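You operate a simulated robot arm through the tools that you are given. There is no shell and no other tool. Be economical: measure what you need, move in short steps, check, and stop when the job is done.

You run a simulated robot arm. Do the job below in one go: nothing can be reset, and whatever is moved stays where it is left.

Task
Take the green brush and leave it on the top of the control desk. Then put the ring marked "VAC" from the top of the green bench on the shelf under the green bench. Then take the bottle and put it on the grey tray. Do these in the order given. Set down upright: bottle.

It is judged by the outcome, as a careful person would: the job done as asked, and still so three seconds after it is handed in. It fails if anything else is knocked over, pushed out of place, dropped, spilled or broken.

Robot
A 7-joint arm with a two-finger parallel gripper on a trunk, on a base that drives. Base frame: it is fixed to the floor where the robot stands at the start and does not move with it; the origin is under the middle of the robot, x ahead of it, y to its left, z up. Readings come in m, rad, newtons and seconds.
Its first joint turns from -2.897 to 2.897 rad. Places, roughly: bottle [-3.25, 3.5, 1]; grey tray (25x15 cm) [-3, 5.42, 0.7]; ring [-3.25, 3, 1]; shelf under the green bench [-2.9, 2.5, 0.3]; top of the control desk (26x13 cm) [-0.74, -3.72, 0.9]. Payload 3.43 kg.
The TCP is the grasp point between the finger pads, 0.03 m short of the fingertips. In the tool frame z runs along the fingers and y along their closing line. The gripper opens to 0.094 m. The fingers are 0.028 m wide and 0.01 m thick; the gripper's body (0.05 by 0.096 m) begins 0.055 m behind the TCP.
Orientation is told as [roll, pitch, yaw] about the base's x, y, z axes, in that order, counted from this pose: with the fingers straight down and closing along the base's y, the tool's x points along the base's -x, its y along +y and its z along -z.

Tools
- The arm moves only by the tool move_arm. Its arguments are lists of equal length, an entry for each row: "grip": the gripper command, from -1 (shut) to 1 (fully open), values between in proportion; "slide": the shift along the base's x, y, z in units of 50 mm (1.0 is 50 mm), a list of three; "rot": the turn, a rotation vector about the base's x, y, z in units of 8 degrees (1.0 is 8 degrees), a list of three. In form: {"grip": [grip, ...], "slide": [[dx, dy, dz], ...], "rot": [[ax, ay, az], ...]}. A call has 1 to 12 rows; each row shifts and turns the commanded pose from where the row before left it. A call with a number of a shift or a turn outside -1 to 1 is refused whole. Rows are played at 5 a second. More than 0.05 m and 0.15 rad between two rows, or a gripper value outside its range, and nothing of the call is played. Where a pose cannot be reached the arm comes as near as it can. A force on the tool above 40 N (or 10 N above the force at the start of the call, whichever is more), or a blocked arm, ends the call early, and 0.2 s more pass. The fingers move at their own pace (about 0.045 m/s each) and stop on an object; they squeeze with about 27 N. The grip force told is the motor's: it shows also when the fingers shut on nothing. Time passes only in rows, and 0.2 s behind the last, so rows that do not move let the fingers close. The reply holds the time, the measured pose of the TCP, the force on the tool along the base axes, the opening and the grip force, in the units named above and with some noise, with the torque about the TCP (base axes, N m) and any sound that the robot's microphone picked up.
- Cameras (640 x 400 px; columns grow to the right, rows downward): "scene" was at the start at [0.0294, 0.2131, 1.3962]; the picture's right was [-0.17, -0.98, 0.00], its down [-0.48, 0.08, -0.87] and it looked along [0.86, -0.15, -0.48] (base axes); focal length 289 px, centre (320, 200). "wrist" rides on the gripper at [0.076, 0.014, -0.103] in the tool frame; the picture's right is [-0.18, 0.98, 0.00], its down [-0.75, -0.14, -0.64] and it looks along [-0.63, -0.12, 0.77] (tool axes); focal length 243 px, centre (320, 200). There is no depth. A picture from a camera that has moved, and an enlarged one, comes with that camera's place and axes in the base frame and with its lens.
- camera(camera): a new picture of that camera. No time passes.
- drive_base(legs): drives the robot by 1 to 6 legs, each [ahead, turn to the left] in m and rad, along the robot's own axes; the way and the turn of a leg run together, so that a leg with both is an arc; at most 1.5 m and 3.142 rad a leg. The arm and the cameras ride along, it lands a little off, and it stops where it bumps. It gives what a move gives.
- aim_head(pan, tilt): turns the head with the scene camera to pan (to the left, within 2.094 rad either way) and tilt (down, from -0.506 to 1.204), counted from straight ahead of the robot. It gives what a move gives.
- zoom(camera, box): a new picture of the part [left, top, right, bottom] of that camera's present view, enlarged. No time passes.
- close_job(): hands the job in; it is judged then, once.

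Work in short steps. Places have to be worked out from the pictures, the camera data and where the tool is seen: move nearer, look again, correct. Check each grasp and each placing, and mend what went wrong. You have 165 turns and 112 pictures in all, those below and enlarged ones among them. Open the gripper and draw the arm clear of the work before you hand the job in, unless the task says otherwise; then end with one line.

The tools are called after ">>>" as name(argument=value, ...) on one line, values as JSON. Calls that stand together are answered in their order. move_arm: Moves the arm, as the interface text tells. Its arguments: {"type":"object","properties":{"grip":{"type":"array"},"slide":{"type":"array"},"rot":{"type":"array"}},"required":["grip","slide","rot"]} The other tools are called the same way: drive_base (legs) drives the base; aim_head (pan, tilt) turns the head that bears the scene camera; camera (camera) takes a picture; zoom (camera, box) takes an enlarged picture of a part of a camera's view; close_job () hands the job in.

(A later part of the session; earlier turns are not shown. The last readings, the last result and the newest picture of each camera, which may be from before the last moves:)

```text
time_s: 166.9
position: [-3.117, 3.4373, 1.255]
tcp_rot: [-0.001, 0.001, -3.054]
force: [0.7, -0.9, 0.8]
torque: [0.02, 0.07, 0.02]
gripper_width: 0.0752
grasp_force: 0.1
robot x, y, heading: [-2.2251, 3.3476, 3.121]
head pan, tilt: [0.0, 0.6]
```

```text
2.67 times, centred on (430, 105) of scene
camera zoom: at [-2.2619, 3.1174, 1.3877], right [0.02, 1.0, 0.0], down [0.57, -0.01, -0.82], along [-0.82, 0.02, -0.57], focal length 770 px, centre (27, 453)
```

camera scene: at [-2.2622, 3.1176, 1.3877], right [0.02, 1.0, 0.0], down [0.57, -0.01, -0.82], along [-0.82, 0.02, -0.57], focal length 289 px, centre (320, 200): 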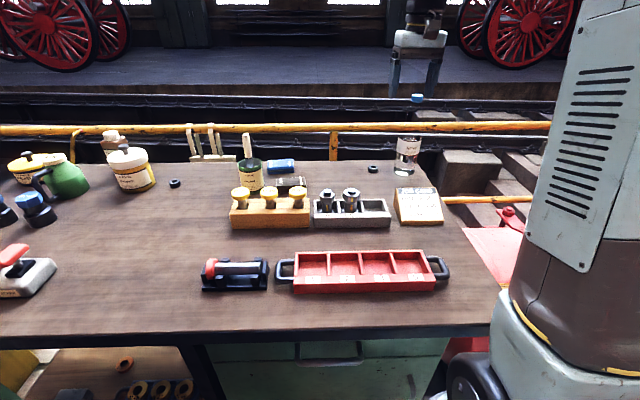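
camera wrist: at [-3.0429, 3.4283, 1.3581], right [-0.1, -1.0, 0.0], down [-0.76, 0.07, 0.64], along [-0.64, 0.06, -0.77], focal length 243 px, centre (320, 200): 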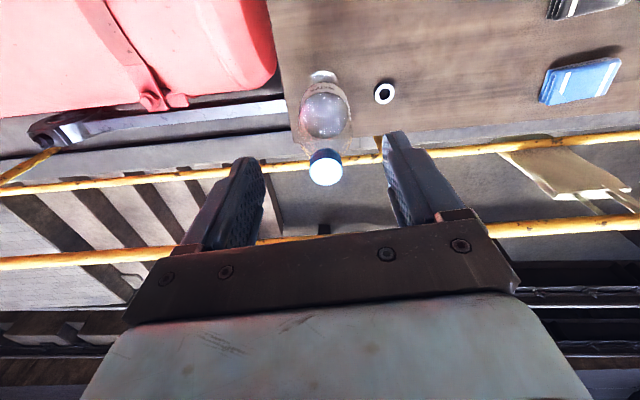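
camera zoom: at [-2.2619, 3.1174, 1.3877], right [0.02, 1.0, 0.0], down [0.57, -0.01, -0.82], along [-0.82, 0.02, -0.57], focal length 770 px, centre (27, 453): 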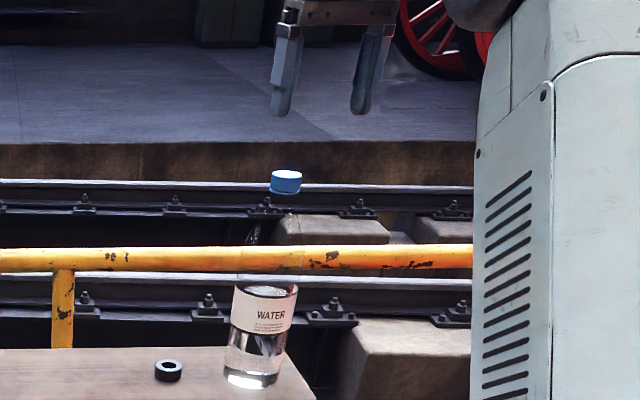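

The cap top is at about (−3.184, 3.438, 1.142). I'll move over it, go down to TCP z ≈ 1.118, and look before closing.

>>> move_arm(grip=[0.6, 0.6, 0.6, 0.6, 0.6, 0.6], slide=[[-0.67, 0, 0], [-0.67, 0.02, 0], [0, 0, -0.7], [0, 0, -0.7], [0, 0, -0.7], [0, 0, -0.64]], rot=[[0, 0, 0], [0, 0, 0], [0, 0, 0], [0, 0, 0], [0, 0, 0], [0, 0, 0]])

>>> camera(camera="wrist")

>>> zoom(camera="scene", box=[360, 30, 500, 180])

```text
time_s: 168.3
position: [-3.188, 3.4397, 1.117]
tcp_rot: [-0.001, 0.002, -3.051]
force: [0.4, -0.3, -0.5]
torque: [-0.01, -0.01, 0.03]
gripper_width: 0.0751
grasp_force: 0.1
robot x, y, heading: [-2.2287, 3.3521, 3.12]
head pan, tilt: [0.0, 0.6]
```

```text
38 pictures are left
camera wrist: at [-3.1125, 3.4308, 1.2196], right [-0.1, -1.0, 0.0], down [-0.76, 0.07, 0.64], along [-0.64, 0.06, -0.77], focal length 243 px, centre (320, 200)
```

wrist: 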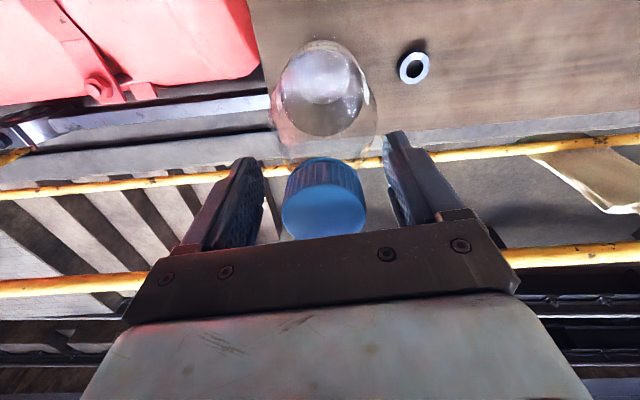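

```text
2.67 times, centred on (430, 105) of scene
camera zoom: at [-2.2625, 3.1176, 1.3877], right [0.02, 1.0, 0.0], down [0.57, -0.01, -0.82], along [-0.82, 0.02, -0.57], focal length 770 px, centre (27, 453)
```

zoom: 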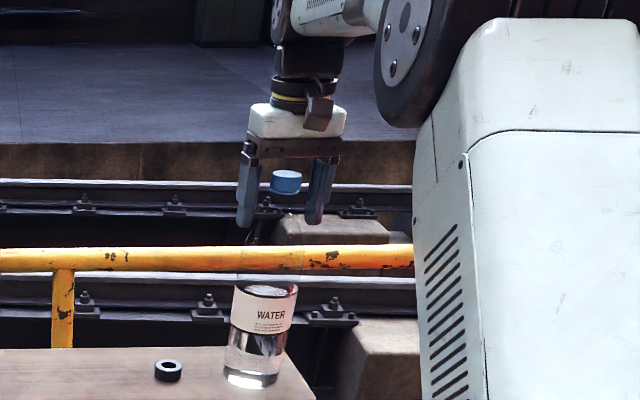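

The cap is centred between the fingers. I'll close on it.

>>> move_arm(grip=[-1, -1, -1, -1, -1], slide=[[0, 0, 0], [0, 0, 0], [0, 0, 0], [0, 0, 0], [0, 0, 0]], rot=[[0, 0, 0], [0, 0, 0], [0, 0, 0], [0, 0, 0], [0, 0, 0]])

>>> move_arm(grip=[-1, -1, -1], slide=[[0, 0, 0.2], [0, 0, 0.2], [0, 0, 0.2]], rot=[[0, 0, 0], [0, 0, 0], [0, 0, 0]])

>>> zoom(camera="scene", box=[360, 30, 500, 180])

```text
time_s: 169.5
position: [-3.187, 3.4398, 1.1151]
tcp_rot: [-0.002, 0.0, -3.053]
force: [-1.5, -1.5, 2.4]
torque: [-0.11, 0.16, -0.06]
gripper_width: 0.0537
grasp_force: 27.3
robot x, y, heading: [-2.2308, 3.3527, 3.122]
head pan, tilt: [0.0, 0.6]
```

```text
time_s: 170.3
position: [-3.187, 3.4396, 1.1482]
tcp_rot: [-0.002, 0.002, -3.053]
force: [-0.7, -0.5, -4.8]
torque: [-0.02, 0.05, 0.03]
gripper_width: 0.0377
grasp_force: 27.1
robot x, y, heading: [-2.2245, 3.3498, 3.124]
head pan, tilt: [0.0, 0.6]
```

```text
2.67 times, centred on (430, 105) of scene
camera zoom: at [-2.2629, 3.1176, 1.3877], right [0.02, 1.0, 0.0], down [0.57, -0.01, -0.82], along [-0.82, 0.02, -0.57], focal length 770 px, centre (27, 453)
```

zoom: 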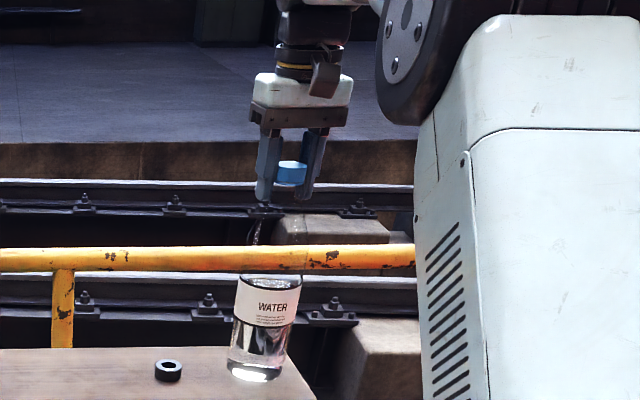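

The fingers slid from the shoulder up to the cap (38 mm) and now carry about 4 N of weight. I'll lift more and check.

>>> move_arm(grip=[-1, -1, -1, -1], slide=[[0, 0, 0.3], [0, 0, 0.4], [0, 0, 0.4], [0, 0, 0.4]], rot=[[0, 0, 0], [0, 0, 0], [0, 0, 0], [0, 0, 0]])

>>> camera(camera="scene")

>>> camera(camera="wrist")

```text
time_s: 171.3
position: [-3.1869, 3.4387, 1.2212]
tcp_rot: [-0.002, 0.001, -3.051]
force: [0.7, -0.4, -4.6]
torque: [0.0, 0.03, 0.04]
gripper_width: 0.0374
grasp_force: 27.2
robot x, y, heading: [-2.2255, 3.3522, 3.121]
head pan, tilt: [0.0, 0.6]
```

```text
35 pictures are left
camera scene: at [-2.263, 3.1177, 1.3877], right [0.02, 1.0, 0.0], down [0.57, -0.01, -0.82], along [-0.82, 0.02, -0.57], focal length 289 px, centre (320, 200)
```

scene: 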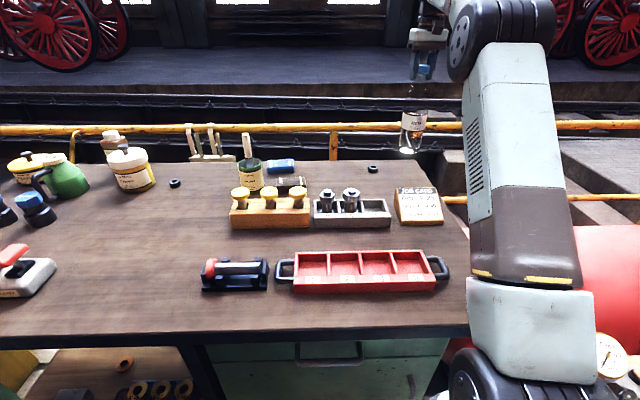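

```text
34 pictures are left
camera wrist: at [-3.1127, 3.4298, 1.3252], right [-0.1, -1.0, 0.0], down [-0.76, 0.07, 0.64], along [-0.64, 0.06, -0.77], focal length 243 px, centre (320, 200)
```

wrist: 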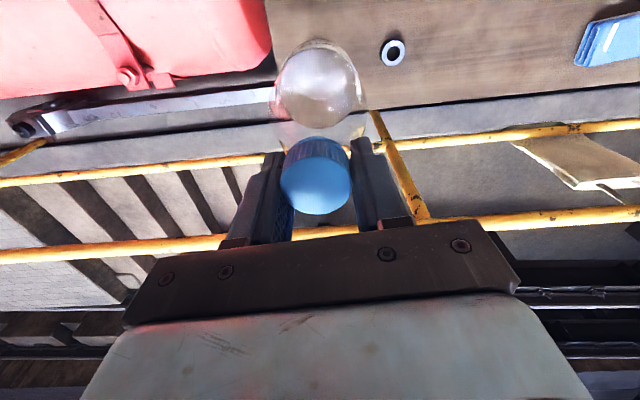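

The bottle is held by the cap, with its base about 0.273 m below the TCP. I'll lift another 10 cm, then retract over the bench.

>>> move_arm(grip=[-1, -1, -1, -1, -1, -1, -1, -1, -1, -1, -1, -1], slide=[[0, 0, 0.4], [0, 0, 0.5], [0, 0, 0.5], [0, 0, 0.5], [0.5, -0.15, 0.1], [0.6, -0.15, 0], [0.6, -0.15, 0], [0.6, -0.15, 0], [0.6, -0.15, 0], [0.6, -0.1, 0], [0.6, 0, 0], [0.4, 0, 0]], rot=[[0, 0, 0], [0, 0, 0], [0, 0, 0], [0, 0, 0], [0, 0, 0], [0, 0, 0], [0, 0, 0], [0, 0, 0], [0, 0, 0], [0, 0, 0], [0, 0, 0], [0, 0, 0]])

>>> drive_base(legs=[[-0.6, 0]])

>>> aim_head(pan=-0.9, tilt=0.45)

>>> camera(camera="scene")

```text
time_s: 173.9
position: [-2.9617, 3.3926, 1.2935]
tcp_rot: [-0.002, 0.002, -3.053]
force: [-0.6, 1.4, -4.7]
torque: [0.02, 0.05, -0.01]
gripper_width: 0.0378
grasp_force: 26.7
out of reach, approached as far as the arm can: row 4
robot x, y, heading: [-2.2307, 3.3496, 3.115]
head pan, tilt: [0.0, 0.6]
```

```text
time_s: 177.4
position: [-2.3472, 3.3769, 1.2932]
tcp_rot: [-0.003, 0.001, -3.048]
force: [0.3, 0.4, -5.3]
torque: [0.0, 0.02, 0.03]
gripper_width: 0.0375
grasp_force: 26.9
robot x, y, heading: [-1.6147, 3.3424, 3.128]
head pan, tilt: [0.0, 0.6]
```

```text
time_s: 178.6
position: [-2.3477, 3.3778, 1.2946]
tcp_rot: [-0.002, 0.003, -3.048]
force: [-0.2, -0.4, -4.8]
torque: [0.0, 0.06, 0.01]
gripper_width: 0.0375
grasp_force: 27.2
robot x, y, heading: [-1.6131, 3.3396, 3.126]
head pan, tilt: [-0.901, 0.45]
```

```text
33 pictures are left
camera scene: at [-1.6146, 3.1779, 1.4013], right [0.79, 0.61, 0.0], down [0.27, -0.34, -0.9], along [-0.55, 0.71, -0.44], focal length 289 px, centre (320, 200)
```

scene: 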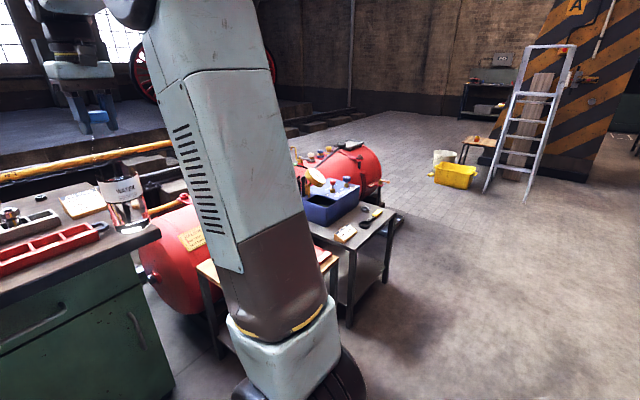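

The tray must lie beyond the red tank at y ≈ 5.4. I'll turn in small steps and drive up the corridor for a view.

>>> drive_base(legs=[[0, -0.83], [0, -0.83], [1.3, 0]])

>>> aim_head(pan=0.7, tilt=0.5)

>>> camera(camera="scene")

```text
time_s: 182.7
position: [-1.8387, 4.0434, 1.2946]
tcp_rot: [-0.002, 0.004, 2.026]
force: [0.0, -0.8, -4.0]
torque: [0.05, 0.03, 0.0]
gripper_width: 0.0329
grasp_force: 27.1
robot x, y, heading: [-1.6942, 3.3107, 1.881]
head pan, tilt: [-0.901, 0.45]
stopped in leg 2: the robot was blocked; the commanded pose is now the measured one
```

```text
time_s: 184.4
position: [-1.8398, 4.043, 1.296]
tcp_rot: [-0.002, 0.002, 2.024]
force: [-0.1, -0.2, -5.4]
torque: [0.07, 0.02, 0.01]
gripper_width: 0.0331
grasp_force: 27.3
robot x, y, heading: [-1.6965, 3.3137, 1.874]
head pan, tilt: [0.7, 0.499]
```

```text
32 pictures are left
camera scene: at [-1.9801, 3.233, 1.3968], right [0.53, 0.85, 0.0], down [0.4, -0.26, -0.88], along [-0.74, 0.47, -0.48], focal length 289 px, centre (320, 200)
```

scene: 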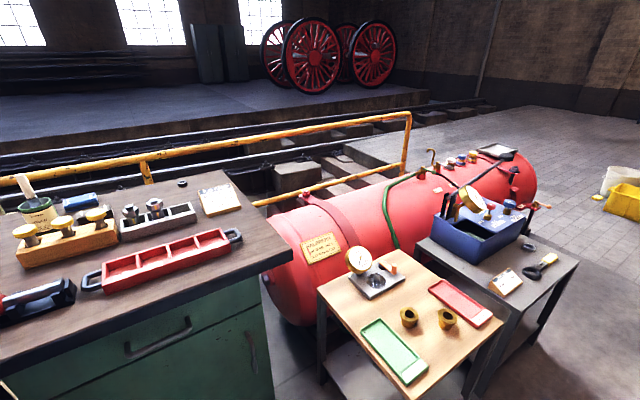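

The grip width fell from 37 to 33 mm, so I'll check the bottle, and zoom on the grey tray seen on top of the red tank.

>>> camera(camera="wrist")

>>> zoom(camera="scene", box=[400, 120, 560, 240])

```text
31 pictures are left
camera wrist: at [-1.8219, 3.9672, 1.3984], right [-0.96, -0.27, 0.0], down [-0.21, 0.74, 0.64], along [-0.17, 0.62, -0.77], focal length 243 px, centre (320, 200)
```

wrist: 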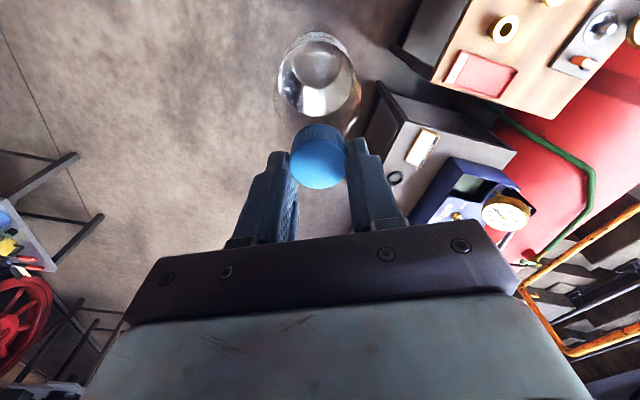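

```text
3.33 times, centred on (480, 180) of scene
camera zoom: at [-1.9801, 3.233, 1.3968], right [0.53, 0.85, 0.0], down [0.4, -0.26, -0.88], along [-0.74, 0.47, -0.48], focal length 963 px, centre (-213, 267)
```

zoom: 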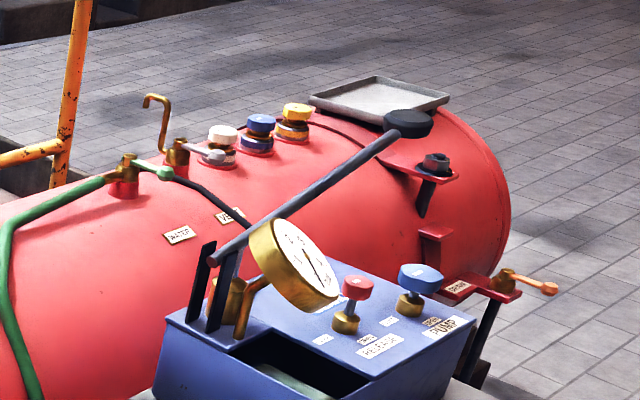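

The cap looks lower in the fingers than before. I'll zoom in on it.

>>> zoom(camera="wrist", box=[220, 90, 420, 260])

>>> aim_head(pan=0.0, tilt=0.3)

>>> camera(camera="scene")

```text
2.35 times, centred on (320, 175) of wrist
camera zoom: at [-1.8219, 3.9672, 1.3984], right [-0.96, -0.27, 0.0], down [-0.21, 0.74, 0.64], along [-0.17, 0.62, -0.77], focal length 571 px, centre (320, 259)
```

zoom: 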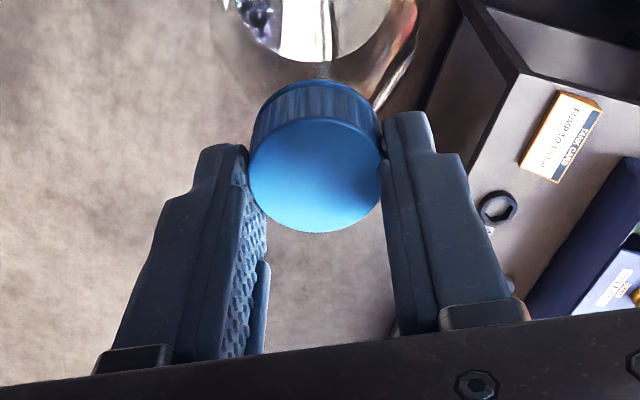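

```text
time_s: 185.5
position: [-1.8407, 4.0423, 1.2951]
tcp_rot: [-0.001, 0.002, 2.025]
force: [0.3, -1.1, -4.1]
torque: [0.05, 0.06, -0.01]
gripper_width: 0.0332
grasp_force: 27.4
robot x, y, heading: [-1.6987, 3.3082, 1.874]
head pan, tilt: [0.0, 0.3]
```

```text
28 pictures are left
camera scene: at [-1.9316, 3.2733, 1.4152], right [0.95, 0.3, 0.0], down [0.09, -0.28, -0.95], along [-0.29, 0.91, -0.3], focal length 289 px, centre (320, 200)
```

scene: 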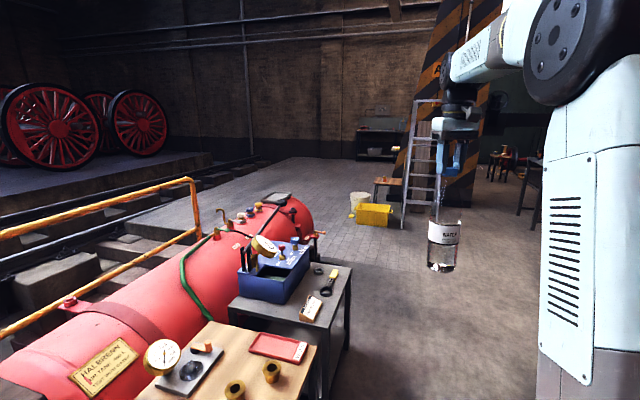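

The cap has slipped toward the fingertips, probably from the jolt of the stopped turn. The safe fix is to lower the bottle gently to the clear floor below and grip it again, starting now with slow ramped motion.

>>> move_arm(grip=[-1, -1, -1, -1, -1, -1, -1, -1, -1, -1, -1, -1], slide=[[0, 0, -0.1], [0, 0, -0.2], [0, 0, -0.35], [0, 0, -0.5], [0, 0, -0.5], [0, 0, -0.5], [0, 0, -0.5], [0, 0, -0.5], [0, 0, -0.5], [0, 0, -0.35], [0, 0, -0.2], [0, 0, -0.1]], rot=[[0, 0, 0], [0, 0, 0], [0, 0, 0], [0, 0, 0], [0, 0, 0], [0, 0, 0], [0, 0, 0], [0, 0, 0], [0, 0, 0], [0, 0, 0], [0, 0, 0], [0, 0, 0]])

```text
time_s: 188.1
position: [-1.8412, 4.044, 1.0783]
tcp_rot: [-0.001, 0.003, 2.025]
force: [-0.4, 0.1, -4.8]
torque: [0.05, -0.01, -0.03]
gripper_width: 0.0332
grasp_force: 26.5
robot x, y, heading: [-1.6959, 3.3116, 1.878]
head pan, tilt: [0.0, 0.3]
```

The grip is stable at 33.2 mm, so I'll continue down gently.

>>> move_arm(grip=[-1, -1, -1, -1, -1, -1, -1, -1, -1, -1, -1, -1], slide=[[0, 0, -0.1], [0, 0, -0.2], [0, 0, -0.4], [0, 0, -0.6], [0, 0, -0.6], [0, 0, -0.6], [0, 0, -0.6], [0, 0, -0.6], [0, 0, -0.6], [0, 0, -0.4], [0, 0, -0.2], [0, 0, -0.1]], rot=[[0, 0, 0], [0, 0, 0], [0, 0, 0], [0, 0, 0], [0, 0, 0], [0, 0, 0], [0, 0, 0], [0, 0, 0], [0, 0, 0], [0, 0, 0], [0, 0, 0], [0, 0, 0]])

>>> aim_head(pan=0.0, tilt=0.8)

>>> camera(camera="scene")

```text
time_s: 190.7
position: [-1.8411, 4.0436, 0.8297]
tcp_rot: [-0.002, 0.002, 2.025]
force: [0.0, -0.8, -4.6]
torque: [0.06, 0.02, 0.0]
gripper_width: 0.0331
grasp_force: 26.9
robot x, y, heading: [-1.6972, 3.3143, 1.877]
head pan, tilt: [0.0, 0.3]
```

```text
time_s: 191.6
position: [-1.8413, 4.0434, 0.8292]
tcp_rot: [-0.001, 0.004, 2.025]
force: [-0.9, 0.1, -4.8]
torque: [0.06, 0.02, 0.03]
gripper_width: 0.033
grasp_force: 27.4
robot x, y, heading: [-1.6974, 3.3094, 1.882]
head pan, tilt: [0.0, 0.799]
```

```text
27 pictures are left
camera scene: at [-1.9277, 3.2614, 1.3709], right [0.95, 0.3, 0.0], down [0.22, -0.68, -0.7], along [-0.21, 0.66, -0.72], focal length 289 px, centre (320, 200)
```

scene: 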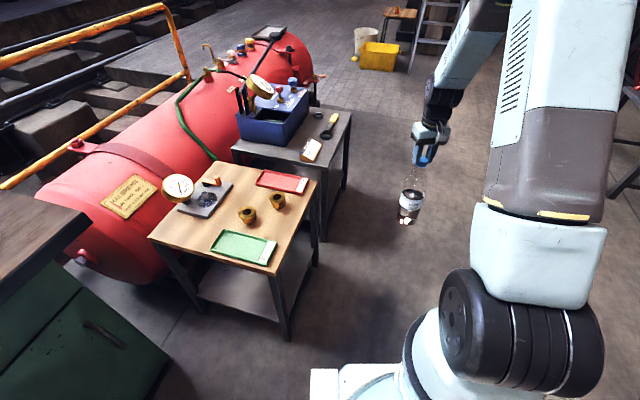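

The floor below is clear. I'll continue down.

>>> move_arm(grip=[-1, -1, -1, -1, -1, -1, -1, -1, -1, -1, -1, -1], slide=[[0, 0, -0.1], [0, 0, -0.2], [0, 0, -0.4], [0, 0, -0.6], [0, 0, -0.6], [0, 0, -0.6], [0, 0, -0.6], [0, 0, -0.6], [0, 0, -0.6], [0, 0, -0.4], [0, 0, -0.2], [0, 0, -0.1]], rot=[[0, 0, 0], [0, 0, 0], [0, 0, 0], [0, 0, 0], [0, 0, 0], [0, 0, 0], [0, 0, 0], [0, 0, 0], [0, 0, 0], [0, 0, 0], [0, 0, 0], [0, 0, 0]])

>>> move_arm(grip=[-1, -1, -1, -1, -1, -1, -1, -1, -1, -1, -1, -1], slide=[[0, 0, -0.1], [0, 0, -0.2], [0, 0, -0.4], [0, 0, -0.5], [0, 0, -0.5], [0, 0, -0.5], [0, 0, -0.5], [0, 0, -0.5], [0, 0, -0.5], [0, 0, -0.4], [0, 0, -0.2], [0, 0, -0.1]], rot=[[0, 0, 0], [0, 0, 0], [0, 0, 0], [0, 0, 0], [0, 0, 0], [0, 0, 0], [0, 0, 0], [0, 0, 0], [0, 0, 0], [0, 0, 0], [0, 0, 0], [0, 0, 0]])

>>> camera(camera="scene")

```text
time_s: 194.2
position: [-1.8392, 4.0414, 0.578]
tcp_rot: [-0.002, 0.005, 2.025]
force: [-0.9, 0.4, -5.0]
torque: [0.01, 0.04, 0.0]
gripper_width: 0.0329
grasp_force: 26.5
robot x, y, heading: [-1.6948, 3.3131, 1.878]
head pan, tilt: [0.0, 0.799]
```

```text
time_s: 196.8
position: [-1.8401, 4.0403, 0.3606]
tcp_rot: [-0.004, 0.004, 2.025]
force: [0.7, 0.0, -5.1]
torque: [0.05, 0.02, 0.01]
gripper_width: 0.0331
grasp_force: 27.3
robot x, y, heading: [-1.6967, 3.3101, 1.878]
head pan, tilt: [0.0, 0.799]
```

```text
26 pictures are left
camera scene: at [-1.9277, 3.2614, 1.3708], right [0.95, 0.3, 0.0], down [0.22, -0.68, -0.7], along [-0.21, 0.66, -0.72], focal length 289 px, centre (320, 200)
```

scene: 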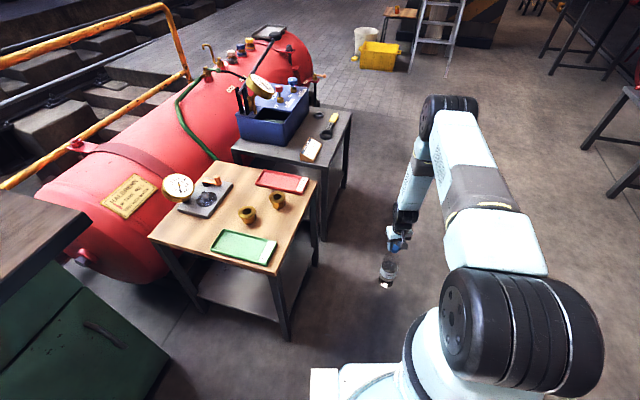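

The bottle base should be about 6 cm above the floor. I'll lower in small steps and watch the force.

>>> move_arm(grip=[-1, -1, -1, -1, -1, -1, -1, -1, -1, -1], slide=[[0, 0, -0.1], [0, 0, -0.12], [0, 0, -0.12], [0, 0, -0.12], [0, 0, -0.12], [0, 0, -0.12], [0, 0, -0.1], [0, 0, -0.1], [0, 0, -0.1], [0, 0, -0.05]], rot=[[0, 0, 0], [0, 0, 0], [0, 0, 0], [0, 0, 0], [0, 0, 0], [0, 0, 0], [0, 0, 0], [0, 0, 0], [0, 0, 0], [0, 0, 0]])

```text
time_s: 199.0
position: [-1.8402, 4.0429, 0.3054]
tcp_rot: [-0.002, 0.003, 2.023]
force: [0.6, 0.4, -4.7]
torque: [0.07, 0.02, 0.02]
gripper_width: 0.0329
grasp_force: 26.7
robot x, y, heading: [-1.6938, 3.3099, 1.878]
head pan, tilt: [0.0, 0.799]
```

There's no contact yet, so I'll go on in 3 mm steps.

>>> move_arm(grip=[-1, -1, -1, -1, -1], slide=[[0, 0, -0.06], [0, 0, -0.06], [0, 0, -0.06], [0, 0, -0.06], [0, 0, -0.06]], rot=[[0, 0, 0], [0, 0, 0], [0, 0, 0], [0, 0, 0], [0, 0, 0]])

```text
time_s: 200.2
position: [-1.841, 4.0416, 0.2924]
tcp_rot: [-0.002, 0.003, 2.025]
force: [-0.1, -0.1, -5.1]
torque: [0.04, 0.02, -0.04]
gripper_width: 0.0326
grasp_force: 27.3
robot x, y, heading: [-1.6952, 3.311, 1.883]
head pan, tilt: [0.0, 0.799]
```

>>> move_arm(grip=[-1, -1, -1, -1], slide=[[0, 0, -0.06], [0, 0, -0.06], [0, 0, -0.06], [0, 0, -0.06]], rot=[[0, 0, 0], [0, 0, 0], [0, 0, 0], [0, 0, 0]])

>>> camera(camera="wrist")

```text
time_s: 201.2
position: [-1.8391, 4.0425, 0.2815]
tcp_rot: [-0.004, 0.003, 2.026]
force: [1.0, -0.7, 21.0]
torque: [0.07, 0.03, 0.03]
gripper_width: 0.0328
grasp_force: 26.8
robot x, y, heading: [-1.6974, 3.311, 1.879]
head pan, tilt: [0.0, 0.799]
```

```text
25 pictures are left
camera wrist: at [-1.8216, 3.9665, 0.3853], right [-0.96, -0.27, 0.0], down [-0.21, 0.74, 0.64], along [-0.17, 0.62, -0.77], focal length 243 px, centre (320, 200)
```

wrist: 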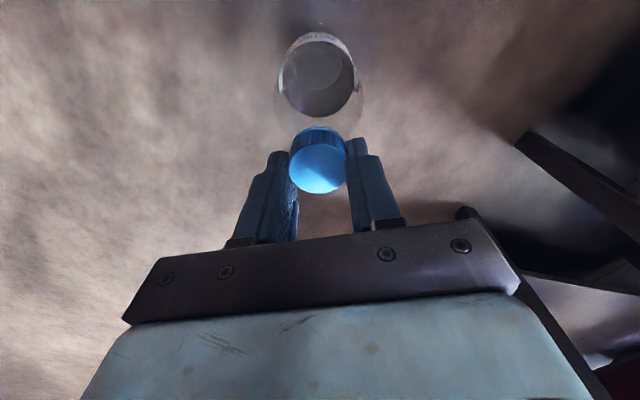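

Touchdown is at TCP z ≈ 0.283, so the cap top sits 21 mm below the TCP and only the finger ends were holding it. I'll open, go 20 mm lower, and grip the full cap.

>>> move_arm(grip=[-1, 0, 0.3, 0.4, 0.4], slide=[[0, 0, 0.03], [0, 0, 0], [0, 0, 0], [0, 0, 0], [0, 0, 0]], rot=[[0, 0, 0], [0, 0, 0], [0, 0, 0], [0, 0, 0], [0, 0, 0]])

>>> camera(camera="wrist")

```text
time_s: 202.4
position: [-1.8391, 4.0413, 0.2819]
tcp_rot: [-0.002, 0.003, 2.023]
force: [-0.6, 0.2, 0.1]
torque: [0.0, 0.02, -0.01]
gripper_width: 0.0659
grasp_force: 0.1
robot x, y, heading: [-1.6944, 3.3125, 1.88]
head pan, tilt: [0.0, 0.799]
```

```text
24 pictures are left
camera wrist: at [-1.8219, 3.9661, 0.3858], right [-0.96, -0.27, 0.0], down [-0.21, 0.74, 0.64], along [-0.17, 0.62, -0.77], focal length 243 px, centre (320, 200)
```

wrist: 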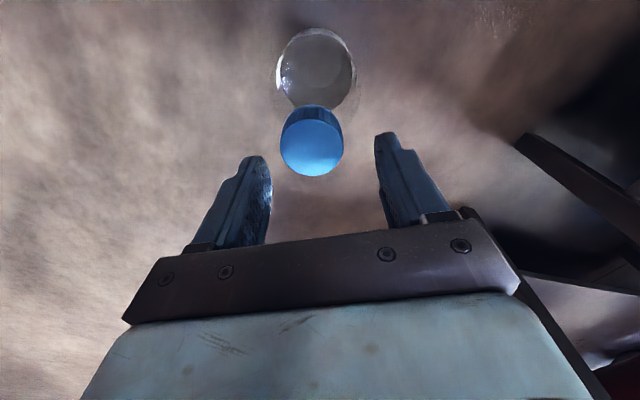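

The bottle stands upright on the floor with its cap centre at about (−1.835, 4.031). I'll centre, lower, and re-grip.

>>> move_arm(grip=[0.4, 0.4, 0.4, 0.4], slide=[[0.08, -0.2, 0], [0, 0, -0.14], [0, 0, -0.14], [0, 0, -0.12]], rot=[[0, 0, 0], [0, 0, 0], [0, 0, 0], [0, 0, 0]])

>>> camera(camera="wrist")

```text
time_s: 203.4
position: [-1.8361, 4.0328, 0.2617]
tcp_rot: [0.0, 0.004, 2.024]
force: [0.0, -0.5, -0.1]
torque: [-0.01, -0.02, 0.02]
gripper_width: 0.0657
grasp_force: 0.1
robot x, y, heading: [-1.6954, 3.3124, 1.88]
head pan, tilt: [0.0, 0.799]
```

```text
23 pictures are left
camera wrist: at [-1.8176, 3.957, 0.3666], right [-0.96, -0.27, 0.0], down [-0.21, 0.74, 0.64], along [-0.17, 0.62, -0.77], focal length 243 px, centre (320, 200)
```

wrist: 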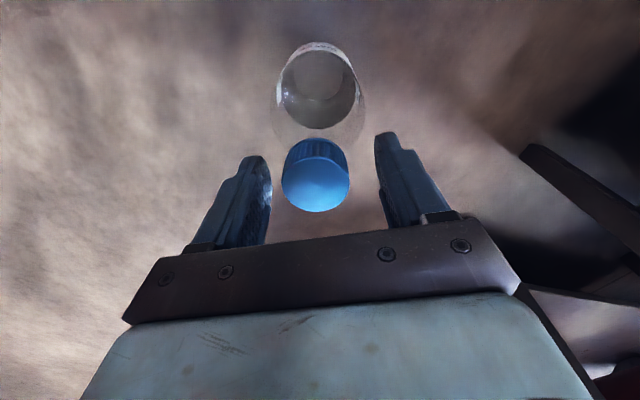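

The cap now sits at the TCP and is centred. I'll close and lift a little to verify.

>>> move_arm(grip=[-1, -1, -1, -1, -1], slide=[[0, 0, 0], [0, 0, 0], [0, 0, 0], [0, 0, 0], [0, 0, 0]], rot=[[0, 0, 0], [0, 0, 0], [0, 0, 0], [0, 0, 0], [0, 0, 0]])

>>> move_arm(grip=[-1, -1, -1, -1], slide=[[0, 0, 0.05], [0, 0, 0.1], [0, 0, 0.15], [0, 0, 0.1]], rot=[[0, 0, 0], [0, 0, 0], [0, 0, 0], [0, 0, 0]])

>>> camera(camera="wrist")

```text
time_s: 204.6
position: [-1.8352, 4.0329, 0.2628]
tcp_rot: [-0.002, 0.003, 2.024]
force: [0.8, 1.2, -0.2]
torque: [0.09, 0.0, 0.0]
gripper_width: 0.0359
grasp_force: 27.0
robot x, y, heading: [-1.6963, 3.3091, 1.877]
head pan, tilt: [0.0, 0.799]
```

```text
time_s: 205.6
position: [-1.8363, 4.0326, 0.2816]
tcp_rot: [-0.001, 0.005, 2.025]
force: [0.4, 0.4, -3.9]
torque: [0.02, 0.01, 0.02]
gripper_width: 0.036
grasp_force: 26.9
robot x, y, heading: [-1.7005, 3.3081, 1.879]
head pan, tilt: [0.0, 0.799]
```

```text
22 pictures are left
camera wrist: at [-1.8177, 3.9565, 0.386], right [-0.96, -0.27, 0.0], down [-0.21, 0.74, 0.64], along [-0.17, 0.62, -0.77], focal length 243 px, centre (320, 200)
```

wrist: 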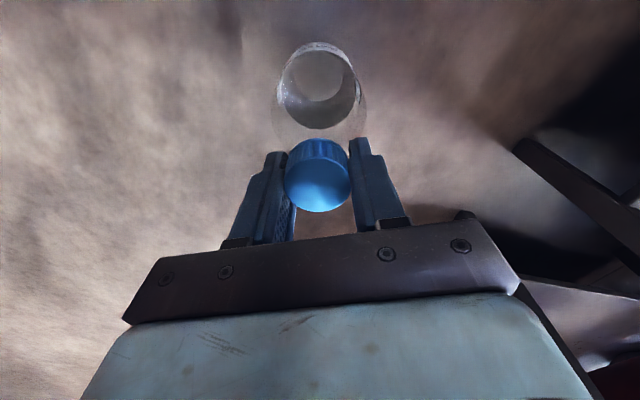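

The grip is solid at 36 mm and aligned, with the base 0.262 m below the TCP. I'll raise it smoothly.

>>> move_arm(grip=[-1, -1, -1, -1, -1, -1, -1, -1, -1, -1, -1, -1], slide=[[0, 0, 0.15], [0, 0, 0.3], [0, 0, 0.5], [0, 0, 0.6], [0, 0, 0.6], [0, 0, 0.6], [0, 0, 0.6], [0, 0, 0.6], [0, 0, 0.6], [0, 0, 0.5], [0, 0, 0.3], [0, 0, 0.15]], rot=[[0, 0, 0], [0, 0, 0], [0, 0, 0], [0, 0, 0], [0, 0, 0], [0, 0, 0], [0, 0, 0], [0, 0, 0], [0, 0, 0], [0, 0, 0], [0, 0, 0], [0, 0, 0]])

>>> move_arm(grip=[-1, -1, -1, -1, -1, -1, -1, -1, -1, -1, -1, -1], slide=[[0, 0, 0.15], [0, 0, 0.3], [0, 0, 0.5], [0, 0, 0.6], [0, 0, 0.6], [0, 0, 0.6], [0, 0, 0.6], [0, 0, 0.6], [0, 0, 0.6], [0, 0, 0.5], [0, 0, 0.3], [0, 0, 0.15]], rot=[[0, 0, 0], [0, 0, 0], [0, 0, 0], [0, 0, 0], [0, 0, 0], [0, 0, 0], [0, 0, 0], [0, 0, 0], [0, 0, 0], [0, 0, 0], [0, 0, 0], [0, 0, 0]])

>>> move_arm(grip=[-1, -1, -1, -1, -1, -1, -1, -1, -1, -1, -1, -1], slide=[[0, 0, 0.15], [0, 0, 0.3], [0, 0, 0.5], [0, 0, 0.6], [0, 0, 0.6], [0, 0, 0.6], [0, 0, 0.6], [0, 0, 0.6], [0, 0, 0.6], [0, 0, 0.5], [0, 0, 0.3], [0, 0, 0.15]], rot=[[0, 0, 0], [0, 0, 0], [0, 0, 0], [0, 0, 0], [0, 0, 0], [0, 0, 0], [0, 0, 0], [0, 0, 0], [0, 0, 0], [0, 0, 0], [0, 0, 0], [0, 0, 0]])

```text
time_s: 208.2
position: [-1.8365, 4.0331, 0.5587]
tcp_rot: [-0.002, 0.004, 2.023]
force: [0.5, 0.0, -5.0]
torque: [0.03, 0.04, -0.03]
gripper_width: 0.0357
grasp_force: 26.6
robot x, y, heading: [-1.7005, 3.3077, 1.875]
head pan, tilt: [0.0, 0.799]
```

```text
time_s: 210.8
position: [-1.8384, 4.0336, 0.8339]
tcp_rot: [-0.002, 0.004, 2.025]
force: [0.0, -0.7, -5.0]
torque: [0.04, 0.05, 0.01]
gripper_width: 0.0353
grasp_force: 27.2
robot x, y, heading: [-1.6978, 3.3076, 1.877]
head pan, tilt: [0.0, 0.799]
```

```text
time_s: 213.4
position: [-1.8363, 4.0311, 1.1058]
tcp_rot: [-0.001, 0.004, 2.023]
force: [-0.1, 0.2, -4.5]
torque: [0.05, 0.03, 0.02]
gripper_width: 0.0349
grasp_force: 26.9
robot x, y, heading: [-1.6971, 3.3108, 1.879]
head pan, tilt: [0.0, 0.799]
```

The grip width is creeping down slowly, so I'll keep motions gentle and few. Driving toward (−1.55, 5.4) along the clear corridor.

>>> drive_base(legs=[[1.06, -0.36], [1.08, 0]])

```text
time_s: 224.1
position: [-1.6332, 6.1396, 1.1064]
tcp_rot: [-0.001, 0.005, 1.656]
force: [-0.5, 0.6, -4.4]
torque: [0.03, -0.03, -0.02]
gripper_width: 0.0351
grasp_force: 26.9
robot x, y, heading: [-1.7626, 5.4188, 1.511]
head pan, tilt: [0.0, 0.799]
```

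The grip is stable at 35 mm. I'll turn left toward the tank in small steps.

>>> drive_base(legs=[[0, 0.4]])

>>> drive_base(legs=[[0, 0.4]])

>>> aim_head(pan=0.4, tilt=0.5)

>>> camera(camera="scene")

```text
time_s: 225.8
position: [-1.9228, 6.1307, 1.1064]
tcp_rot: [-0.002, 0.004, 2.056]
force: [0.0, -0.4, -4.5]
torque: [0.0, -0.01, 0.03]
gripper_width: 0.0347
grasp_force: 27.1
robot x, y, heading: [-1.7357, 5.4262, 1.911]
head pan, tilt: [0.0, 0.799]
```

```text
time_s: 227.6
position: [-2.1923, 5.993, 1.1072]
tcp_rot: [-0.002, 0.005, 2.473]
force: [1.0, 0.0, -4.3]
torque: [0.03, 0.02, 0.0]
gripper_width: 0.0329
grasp_force: 27.4
robot x, y, heading: [-1.7118, 5.4467, 2.33]
head pan, tilt: [0.0, 0.799]
```

```text
time_s: 228.4
position: [-2.1918, 5.9934, 1.1075]
tcp_rot: [-0.001, 0.004, 2.473]
force: [0.2, 0.2, -5.3]
torque: [0.04, 0.03, 0.0]
gripper_width: 0.0331
grasp_force: 27.1
robot x, y, heading: [-1.7099, 5.4447, 2.33]
head pan, tilt: [0.4, 0.499]
```

```text
21 pictures are left
camera scene: at [-1.9238, 5.2781, 1.3967], right [0.4, 0.92, 0.0], down [0.44, -0.19, -0.88], along [-0.8, 0.35, -0.48], focal length 289 px, centre (320, 200)
```

scene: 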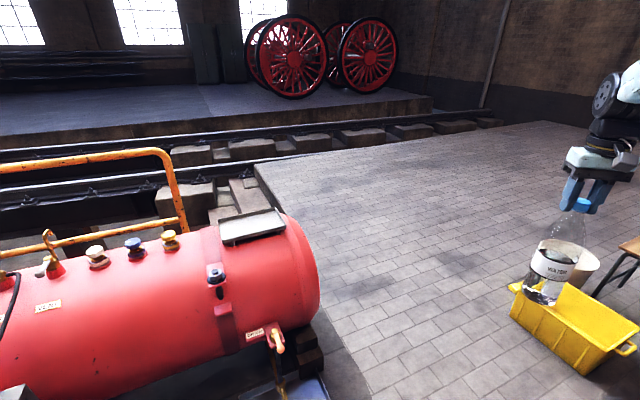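

The bottle hangs vertically but the grip has narrowed to 33 mm, so I'll finish the turn in very small steps to keep the inertia low.

>>> drive_base(legs=[[0, 0.15]])

>>> drive_base(legs=[[0, 0.15]])

>>> camera(camera="wrist")

```text
time_s: 229.5
position: [-2.2682, 5.9164, 1.1077]
tcp_rot: [0.0, 0.004, 2.621]
force: [-0.4, -0.4, -4.9]
torque: [0.05, 0.04, 0.02]
gripper_width: 0.0331
grasp_force: 27.2
robot x, y, heading: [-1.7023, 5.4555, 2.481]
head pan, tilt: [0.4, 0.499]
```

```text
time_s: 230.6
position: [-2.3336, 5.8279, 1.1078]
tcp_rot: [-0.003, 0.003, 2.771]
force: [-0.3, 0.0, -4.7]
torque: [-0.02, 0.03, 0.0]
gripper_width: 0.0335
grasp_force: 26.9
robot x, y, heading: [-1.7025, 5.4669, 2.635]
head pan, tilt: [0.4, 0.499]
```

```text
20 pictures are left
camera wrist: at [-2.2695, 5.7853, 1.2115], right [-0.53, -0.85, 0.0], down [-0.65, 0.4, 0.64], along [-0.54, 0.34, -0.77], focal length 243 px, centre (320, 200)
```

wrist: 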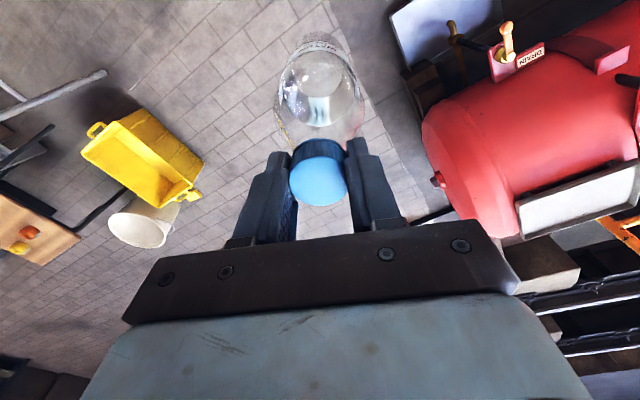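

The grip held steady with the small turns, so I'll continue.

>>> drive_base(legs=[[0, 0.16]])

>>> drive_base(legs=[[0, 0.16]])

>>> drive_base(legs=[[0, 0.16]])

>>> aim_head(pan=0.0, tilt=0.6)

>>> camera(camera="scene")

```text
time_s: 231.7
position: [-2.3852, 5.7225, 1.109]
tcp_rot: [-0.003, 0.004, 2.931]
force: [-0.2, 0.2, -4.1]
torque: [0.04, 0.02, -0.01]
gripper_width: 0.0332
grasp_force: 27.0
robot x, y, heading: [-1.6956, 5.4737, 2.797]
head pan, tilt: [0.4, 0.499]
```

```text
time_s: 232.8
position: [-2.418, 5.6113, 1.1087]
tcp_rot: [-0.003, 0.005, 3.093]
force: [0.4, 0.0, -4.1]
torque: [-0.03, 0.02, -0.01]
gripper_width: 0.0331
grasp_force: 26.5
robot x, y, heading: [-1.6995, 5.4954, 2.964]
head pan, tilt: [0.4, 0.499]
```

```text
time_s: 233.9
position: [-2.4298, 5.4939, 1.1075]
tcp_rot: [-0.001, 0.004, -3.03]
force: [-0.5, -0.7, -5.6]
torque: [0.0, 0.01, 0.0]
gripper_width: 0.0332
grasp_force: 27.2
robot x, y, heading: [-1.7005, 5.5009, 3.13]
head pan, tilt: [0.4, 0.499]
```

```text
time_s: 234.8
position: [-2.429, 5.4933, 1.1083]
tcp_rot: [-0.001, 0.004, -3.033]
force: [0.8, 0.2, -4.4]
torque: [0.0, 0.03, -0.02]
gripper_width: 0.0329
grasp_force: 26.4
robot x, y, heading: [-1.6981, 5.5056, 3.125]
head pan, tilt: [0.0, 0.6]
```

```text
19 pictures are left
camera scene: at [-1.7329, 5.2689, 1.3877], right [0.01, 1.0, 0.0], down [0.57, -0.01, -0.82], along [-0.82, 0.01, -0.57], focal length 289 px, centre (320, 200)
```

scene: 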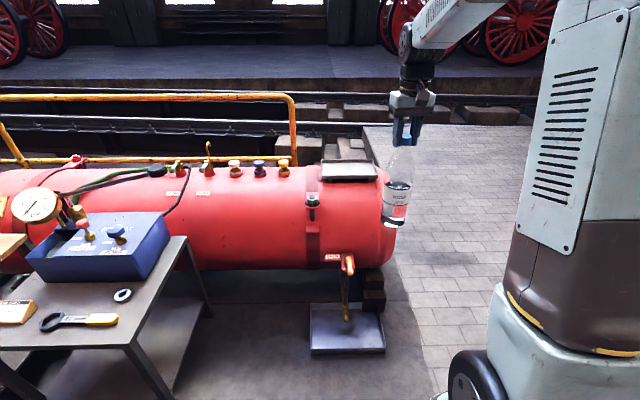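

The grey tray is on the tank at about (−2.997, 5.425, 0.69). A drip pan lies on the floor with its front at x ≈ −2.455, so I'll stop the robot at x ≈ −2.09.

>>> drive_base(legs=[[0.39, 0]])

>>> camera(camera="scene")

>>> camera(camera="wrist")

```text
time_s: 237.3
position: [-2.826, 5.5028, 1.1098]
tcp_rot: [-0.001, 0.004, -3.036]
force: [0.3, -0.5, -4.7]
torque: [-0.03, 0.01, -0.01]
gripper_width: 0.0333
grasp_force: 27.5
robot x, y, heading: [-2.0932, 5.505, 3.123]
head pan, tilt: [0.0, 0.6]
```

```text
18 pictures are left
camera scene: at [-2.1295, 5.2748, 1.3877], right [0.02, 1.0, 0.0], down [0.57, -0.01, -0.82], along [-0.82, 0.02, -0.57], focal length 289 px, centre (320, 200)
```

scene: 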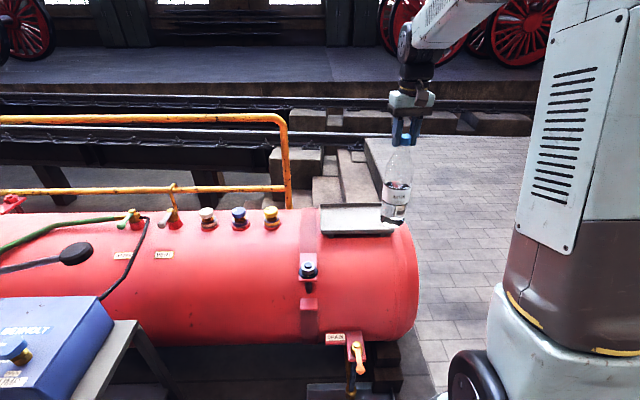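

```text
17 pictures are left
camera wrist: at [-2.7496, 5.4946, 1.2132], right [-0.08, -1.0, 0.0], down [-0.77, 0.06, 0.64], along [-0.64, 0.05, -0.77], focal length 243 px, centre (320, 200)
```

wrist: 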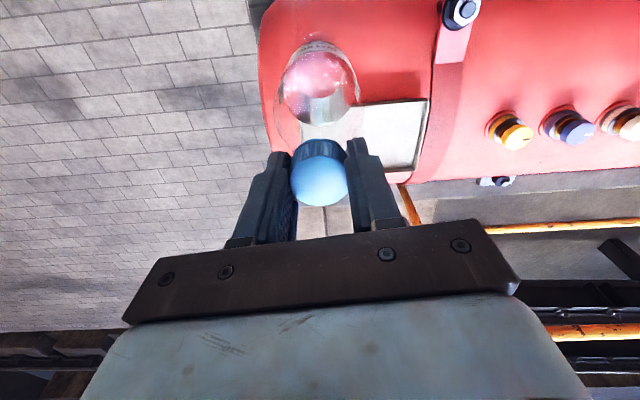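

The tray spans x −3.09…−2.91 and y 5.30…5.57. I'll move the bottle over its centre, (−3.0, 5.435), smoothly.

>>> move_arm(grip=[-1, -1, -1, -1, -1, -1, -1, -1, -1, -1], slide=[[-0.1, -0.04, 0], [-0.25, -0.1, 0], [-0.4, -0.15, 0], [-0.5, -0.2, 0], [-0.5, -0.2, 0], [-0.5, -0.2, 0], [-0.5, -0.2, 0], [-0.4, -0.15, 0], [-0.2, -0.08, 0], [-0.1, -0.04, 0]], rot=[[0, 0, 0], [0, 0, 0], [0, 0, 0], [0, 0, 0], [0, 0, 0], [0, 0, 0], [0, 0, 0], [0, 0, 0], [0, 0, 0], [0, 0, 0]])

>>> camera(camera="scene")

>>> camera(camera="wrist")

```text
time_s: 239.5
position: [-2.998, 5.434, 1.11]
tcp_rot: [-0.002, 0.003, -3.035]
force: [0.2, 0.7, -4.2]
torque: [-0.01, 0.02, 0.04]
gripper_width: 0.0329
grasp_force: 26.7
robot x, y, heading: [-2.0909, 5.5081, 3.121]
head pan, tilt: [0.0, 0.6]
```

```text
16 pictures are left
camera scene: at [-2.1298, 5.2748, 1.3877], right [0.02, 1.0, 0.0], down [0.57, -0.01, -0.82], along [-0.82, 0.02, -0.57], focal length 289 px, centre (320, 200)
```

scene: 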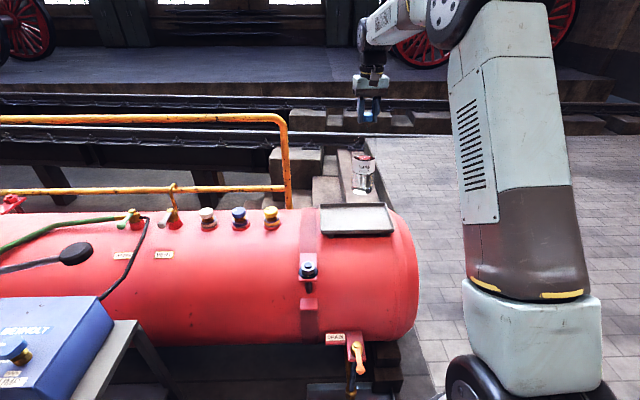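

```text
15 pictures are left
camera wrist: at [-2.9234, 5.4261, 1.2138], right [-0.08, -1.0, 0.0], down [-0.77, 0.06, 0.64], along [-0.64, 0.05, -0.77], focal length 243 px, centre (320, 200)
```

wrist: 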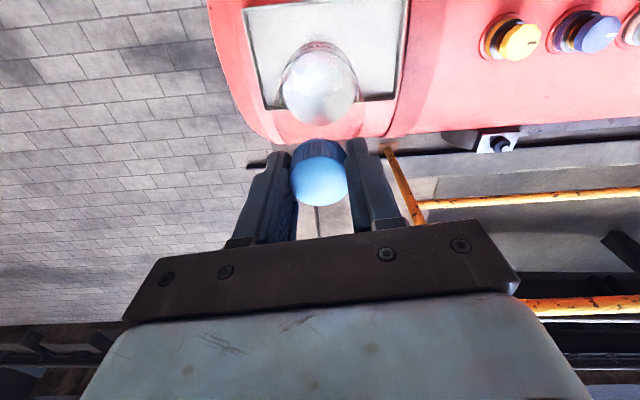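

The bottle is over the tray centre. I'll lower it gently to just above the tray.

>>> move_arm(grip=[-1, -1, -1, -1, -1, -1, -1, -1], slide=[[-0.02, -0.02, -0.1], [-0.02, -0.02, -0.25], [-0.02, -0.02, -0.35], [0, 0, -0.4], [0, 0, -0.4], [0, 0, -0.35], [0, 0, -0.2], [0, 0, -0.1]], rot=[[0, 0, 0], [0, 0, 0], [0, 0, 0], [0, 0, 0], [0, 0, 0], [0, 0, 0], [0, 0, 0], [0, 0, 0]])

>>> camera(camera="scene")

```text
time_s: 241.3
position: [-3.0011, 5.4308, 1.001]
tcp_rot: [-0.001, 0.006, -3.035]
force: [-0.7, 0.0, -4.9]
torque: [-0.03, -0.01, 0.02]
gripper_width: 0.0328
grasp_force: 27.1
robot x, y, heading: [-2.0956, 5.5108, 3.124]
head pan, tilt: [0.0, 0.6]
```

```text
14 pictures are left
camera scene: at [-2.1298, 5.2748, 1.3877], right [0.02, 1.0, 0.0], down [0.57, -0.01, -0.82], along [-0.82, 0.02, -0.57], focal length 289 px, centre (320, 200)
```

scene: 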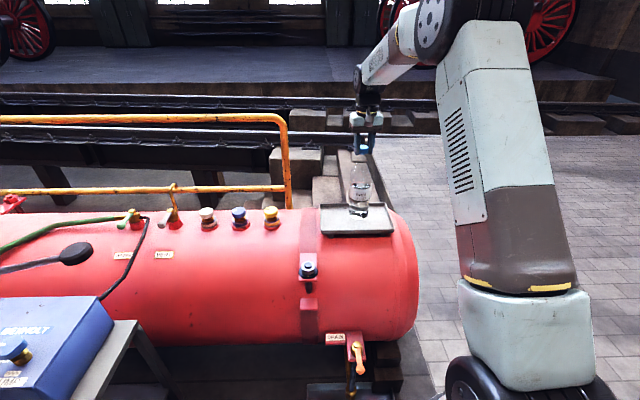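

Nearly there. I'll lower in 3 mm steps until the force rises.

>>> move_arm(grip=[-1, -1, -1, -1, -1, -1], slide=[[0, 0, -0.08], [0, 0, -0.08], [0, 0, -0.07], [0, 0, -0.06], [0, 0, -0.06], [0, 0, -0.05]], rot=[[0, 0, 0], [0, 0, 0], [0, 0, 0], [0, 0, 0], [0, 0, 0], [0, 0, 0]])

```text
time_s: 242.7
position: [-2.9997, 5.4323, 0.9824]
tcp_rot: [-0.001, 0.005, -3.035]
force: [-0.1, 0.7, -4.5]
torque: [-0.05, 0.04, 0.01]
gripper_width: 0.0328
grasp_force: 26.7
robot x, y, heading: [-2.097, 5.5043, 3.116]
head pan, tilt: [0.0, 0.6]
```

>>> move_arm(grip=[-1, -1, -1, -1], slide=[[0, 0, -0.05], [0, 0, -0.05], [0, 0, -0.05], [0, 0, -0.05]], rot=[[0, 0, 0], [0, 0, 0], [0, 0, 0], [0, 0, 0]])

>>> zoom(camera="scene", box=[300, 100, 430, 250])

```text
time_s: 243.7
position: [-2.999, 5.4311, 0.9708]
tcp_rot: [-0.001, 0.004, -3.036]
force: [0.0, 0.5, -4.3]
torque: [0.0, 0.04, 0.0]
gripper_width: 0.033
grasp_force: 27.0
robot x, y, heading: [-2.0961, 5.5076, 3.121]
head pan, tilt: [0.0, 0.6]
```

```text
2.67 times, centred on (365, 175) of scene
camera zoom: at [-2.1298, 5.2747, 1.3877], right [0.02, 1.0, 0.0], down [0.57, -0.01, -0.82], along [-0.82, 0.02, -0.57], focal length 770 px, centre (200, 267)
```

zoom: 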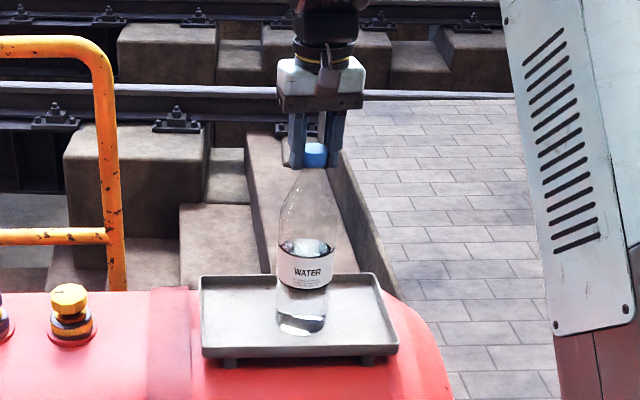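

It's nearly touching and well inside the tray. I'll continue down in small steps.

>>> move_arm(grip=[-1, -1, -1, -1], slide=[[0, 0, -0.05], [0, 0, -0.05], [0, 0, -0.05], [0, 0, -0.05]], rot=[[0, 0, 0], [0, 0, 0], [0, 0, 0], [0, 0, 0]])

```text
time_s: 244.7
position: [-2.9997, 5.433, 0.9632]
tcp_rot: [-0.002, 0.001, -3.036]
force: [2.3, 0.7, 20.8]
torque: [0.13, 0.06, 0.02]
gripper_width: 0.033
grasp_force: 27.3
robot x, y, heading: [-2.094, 5.5082, 3.126]
head pan, tilt: [0.0, 0.6]
```

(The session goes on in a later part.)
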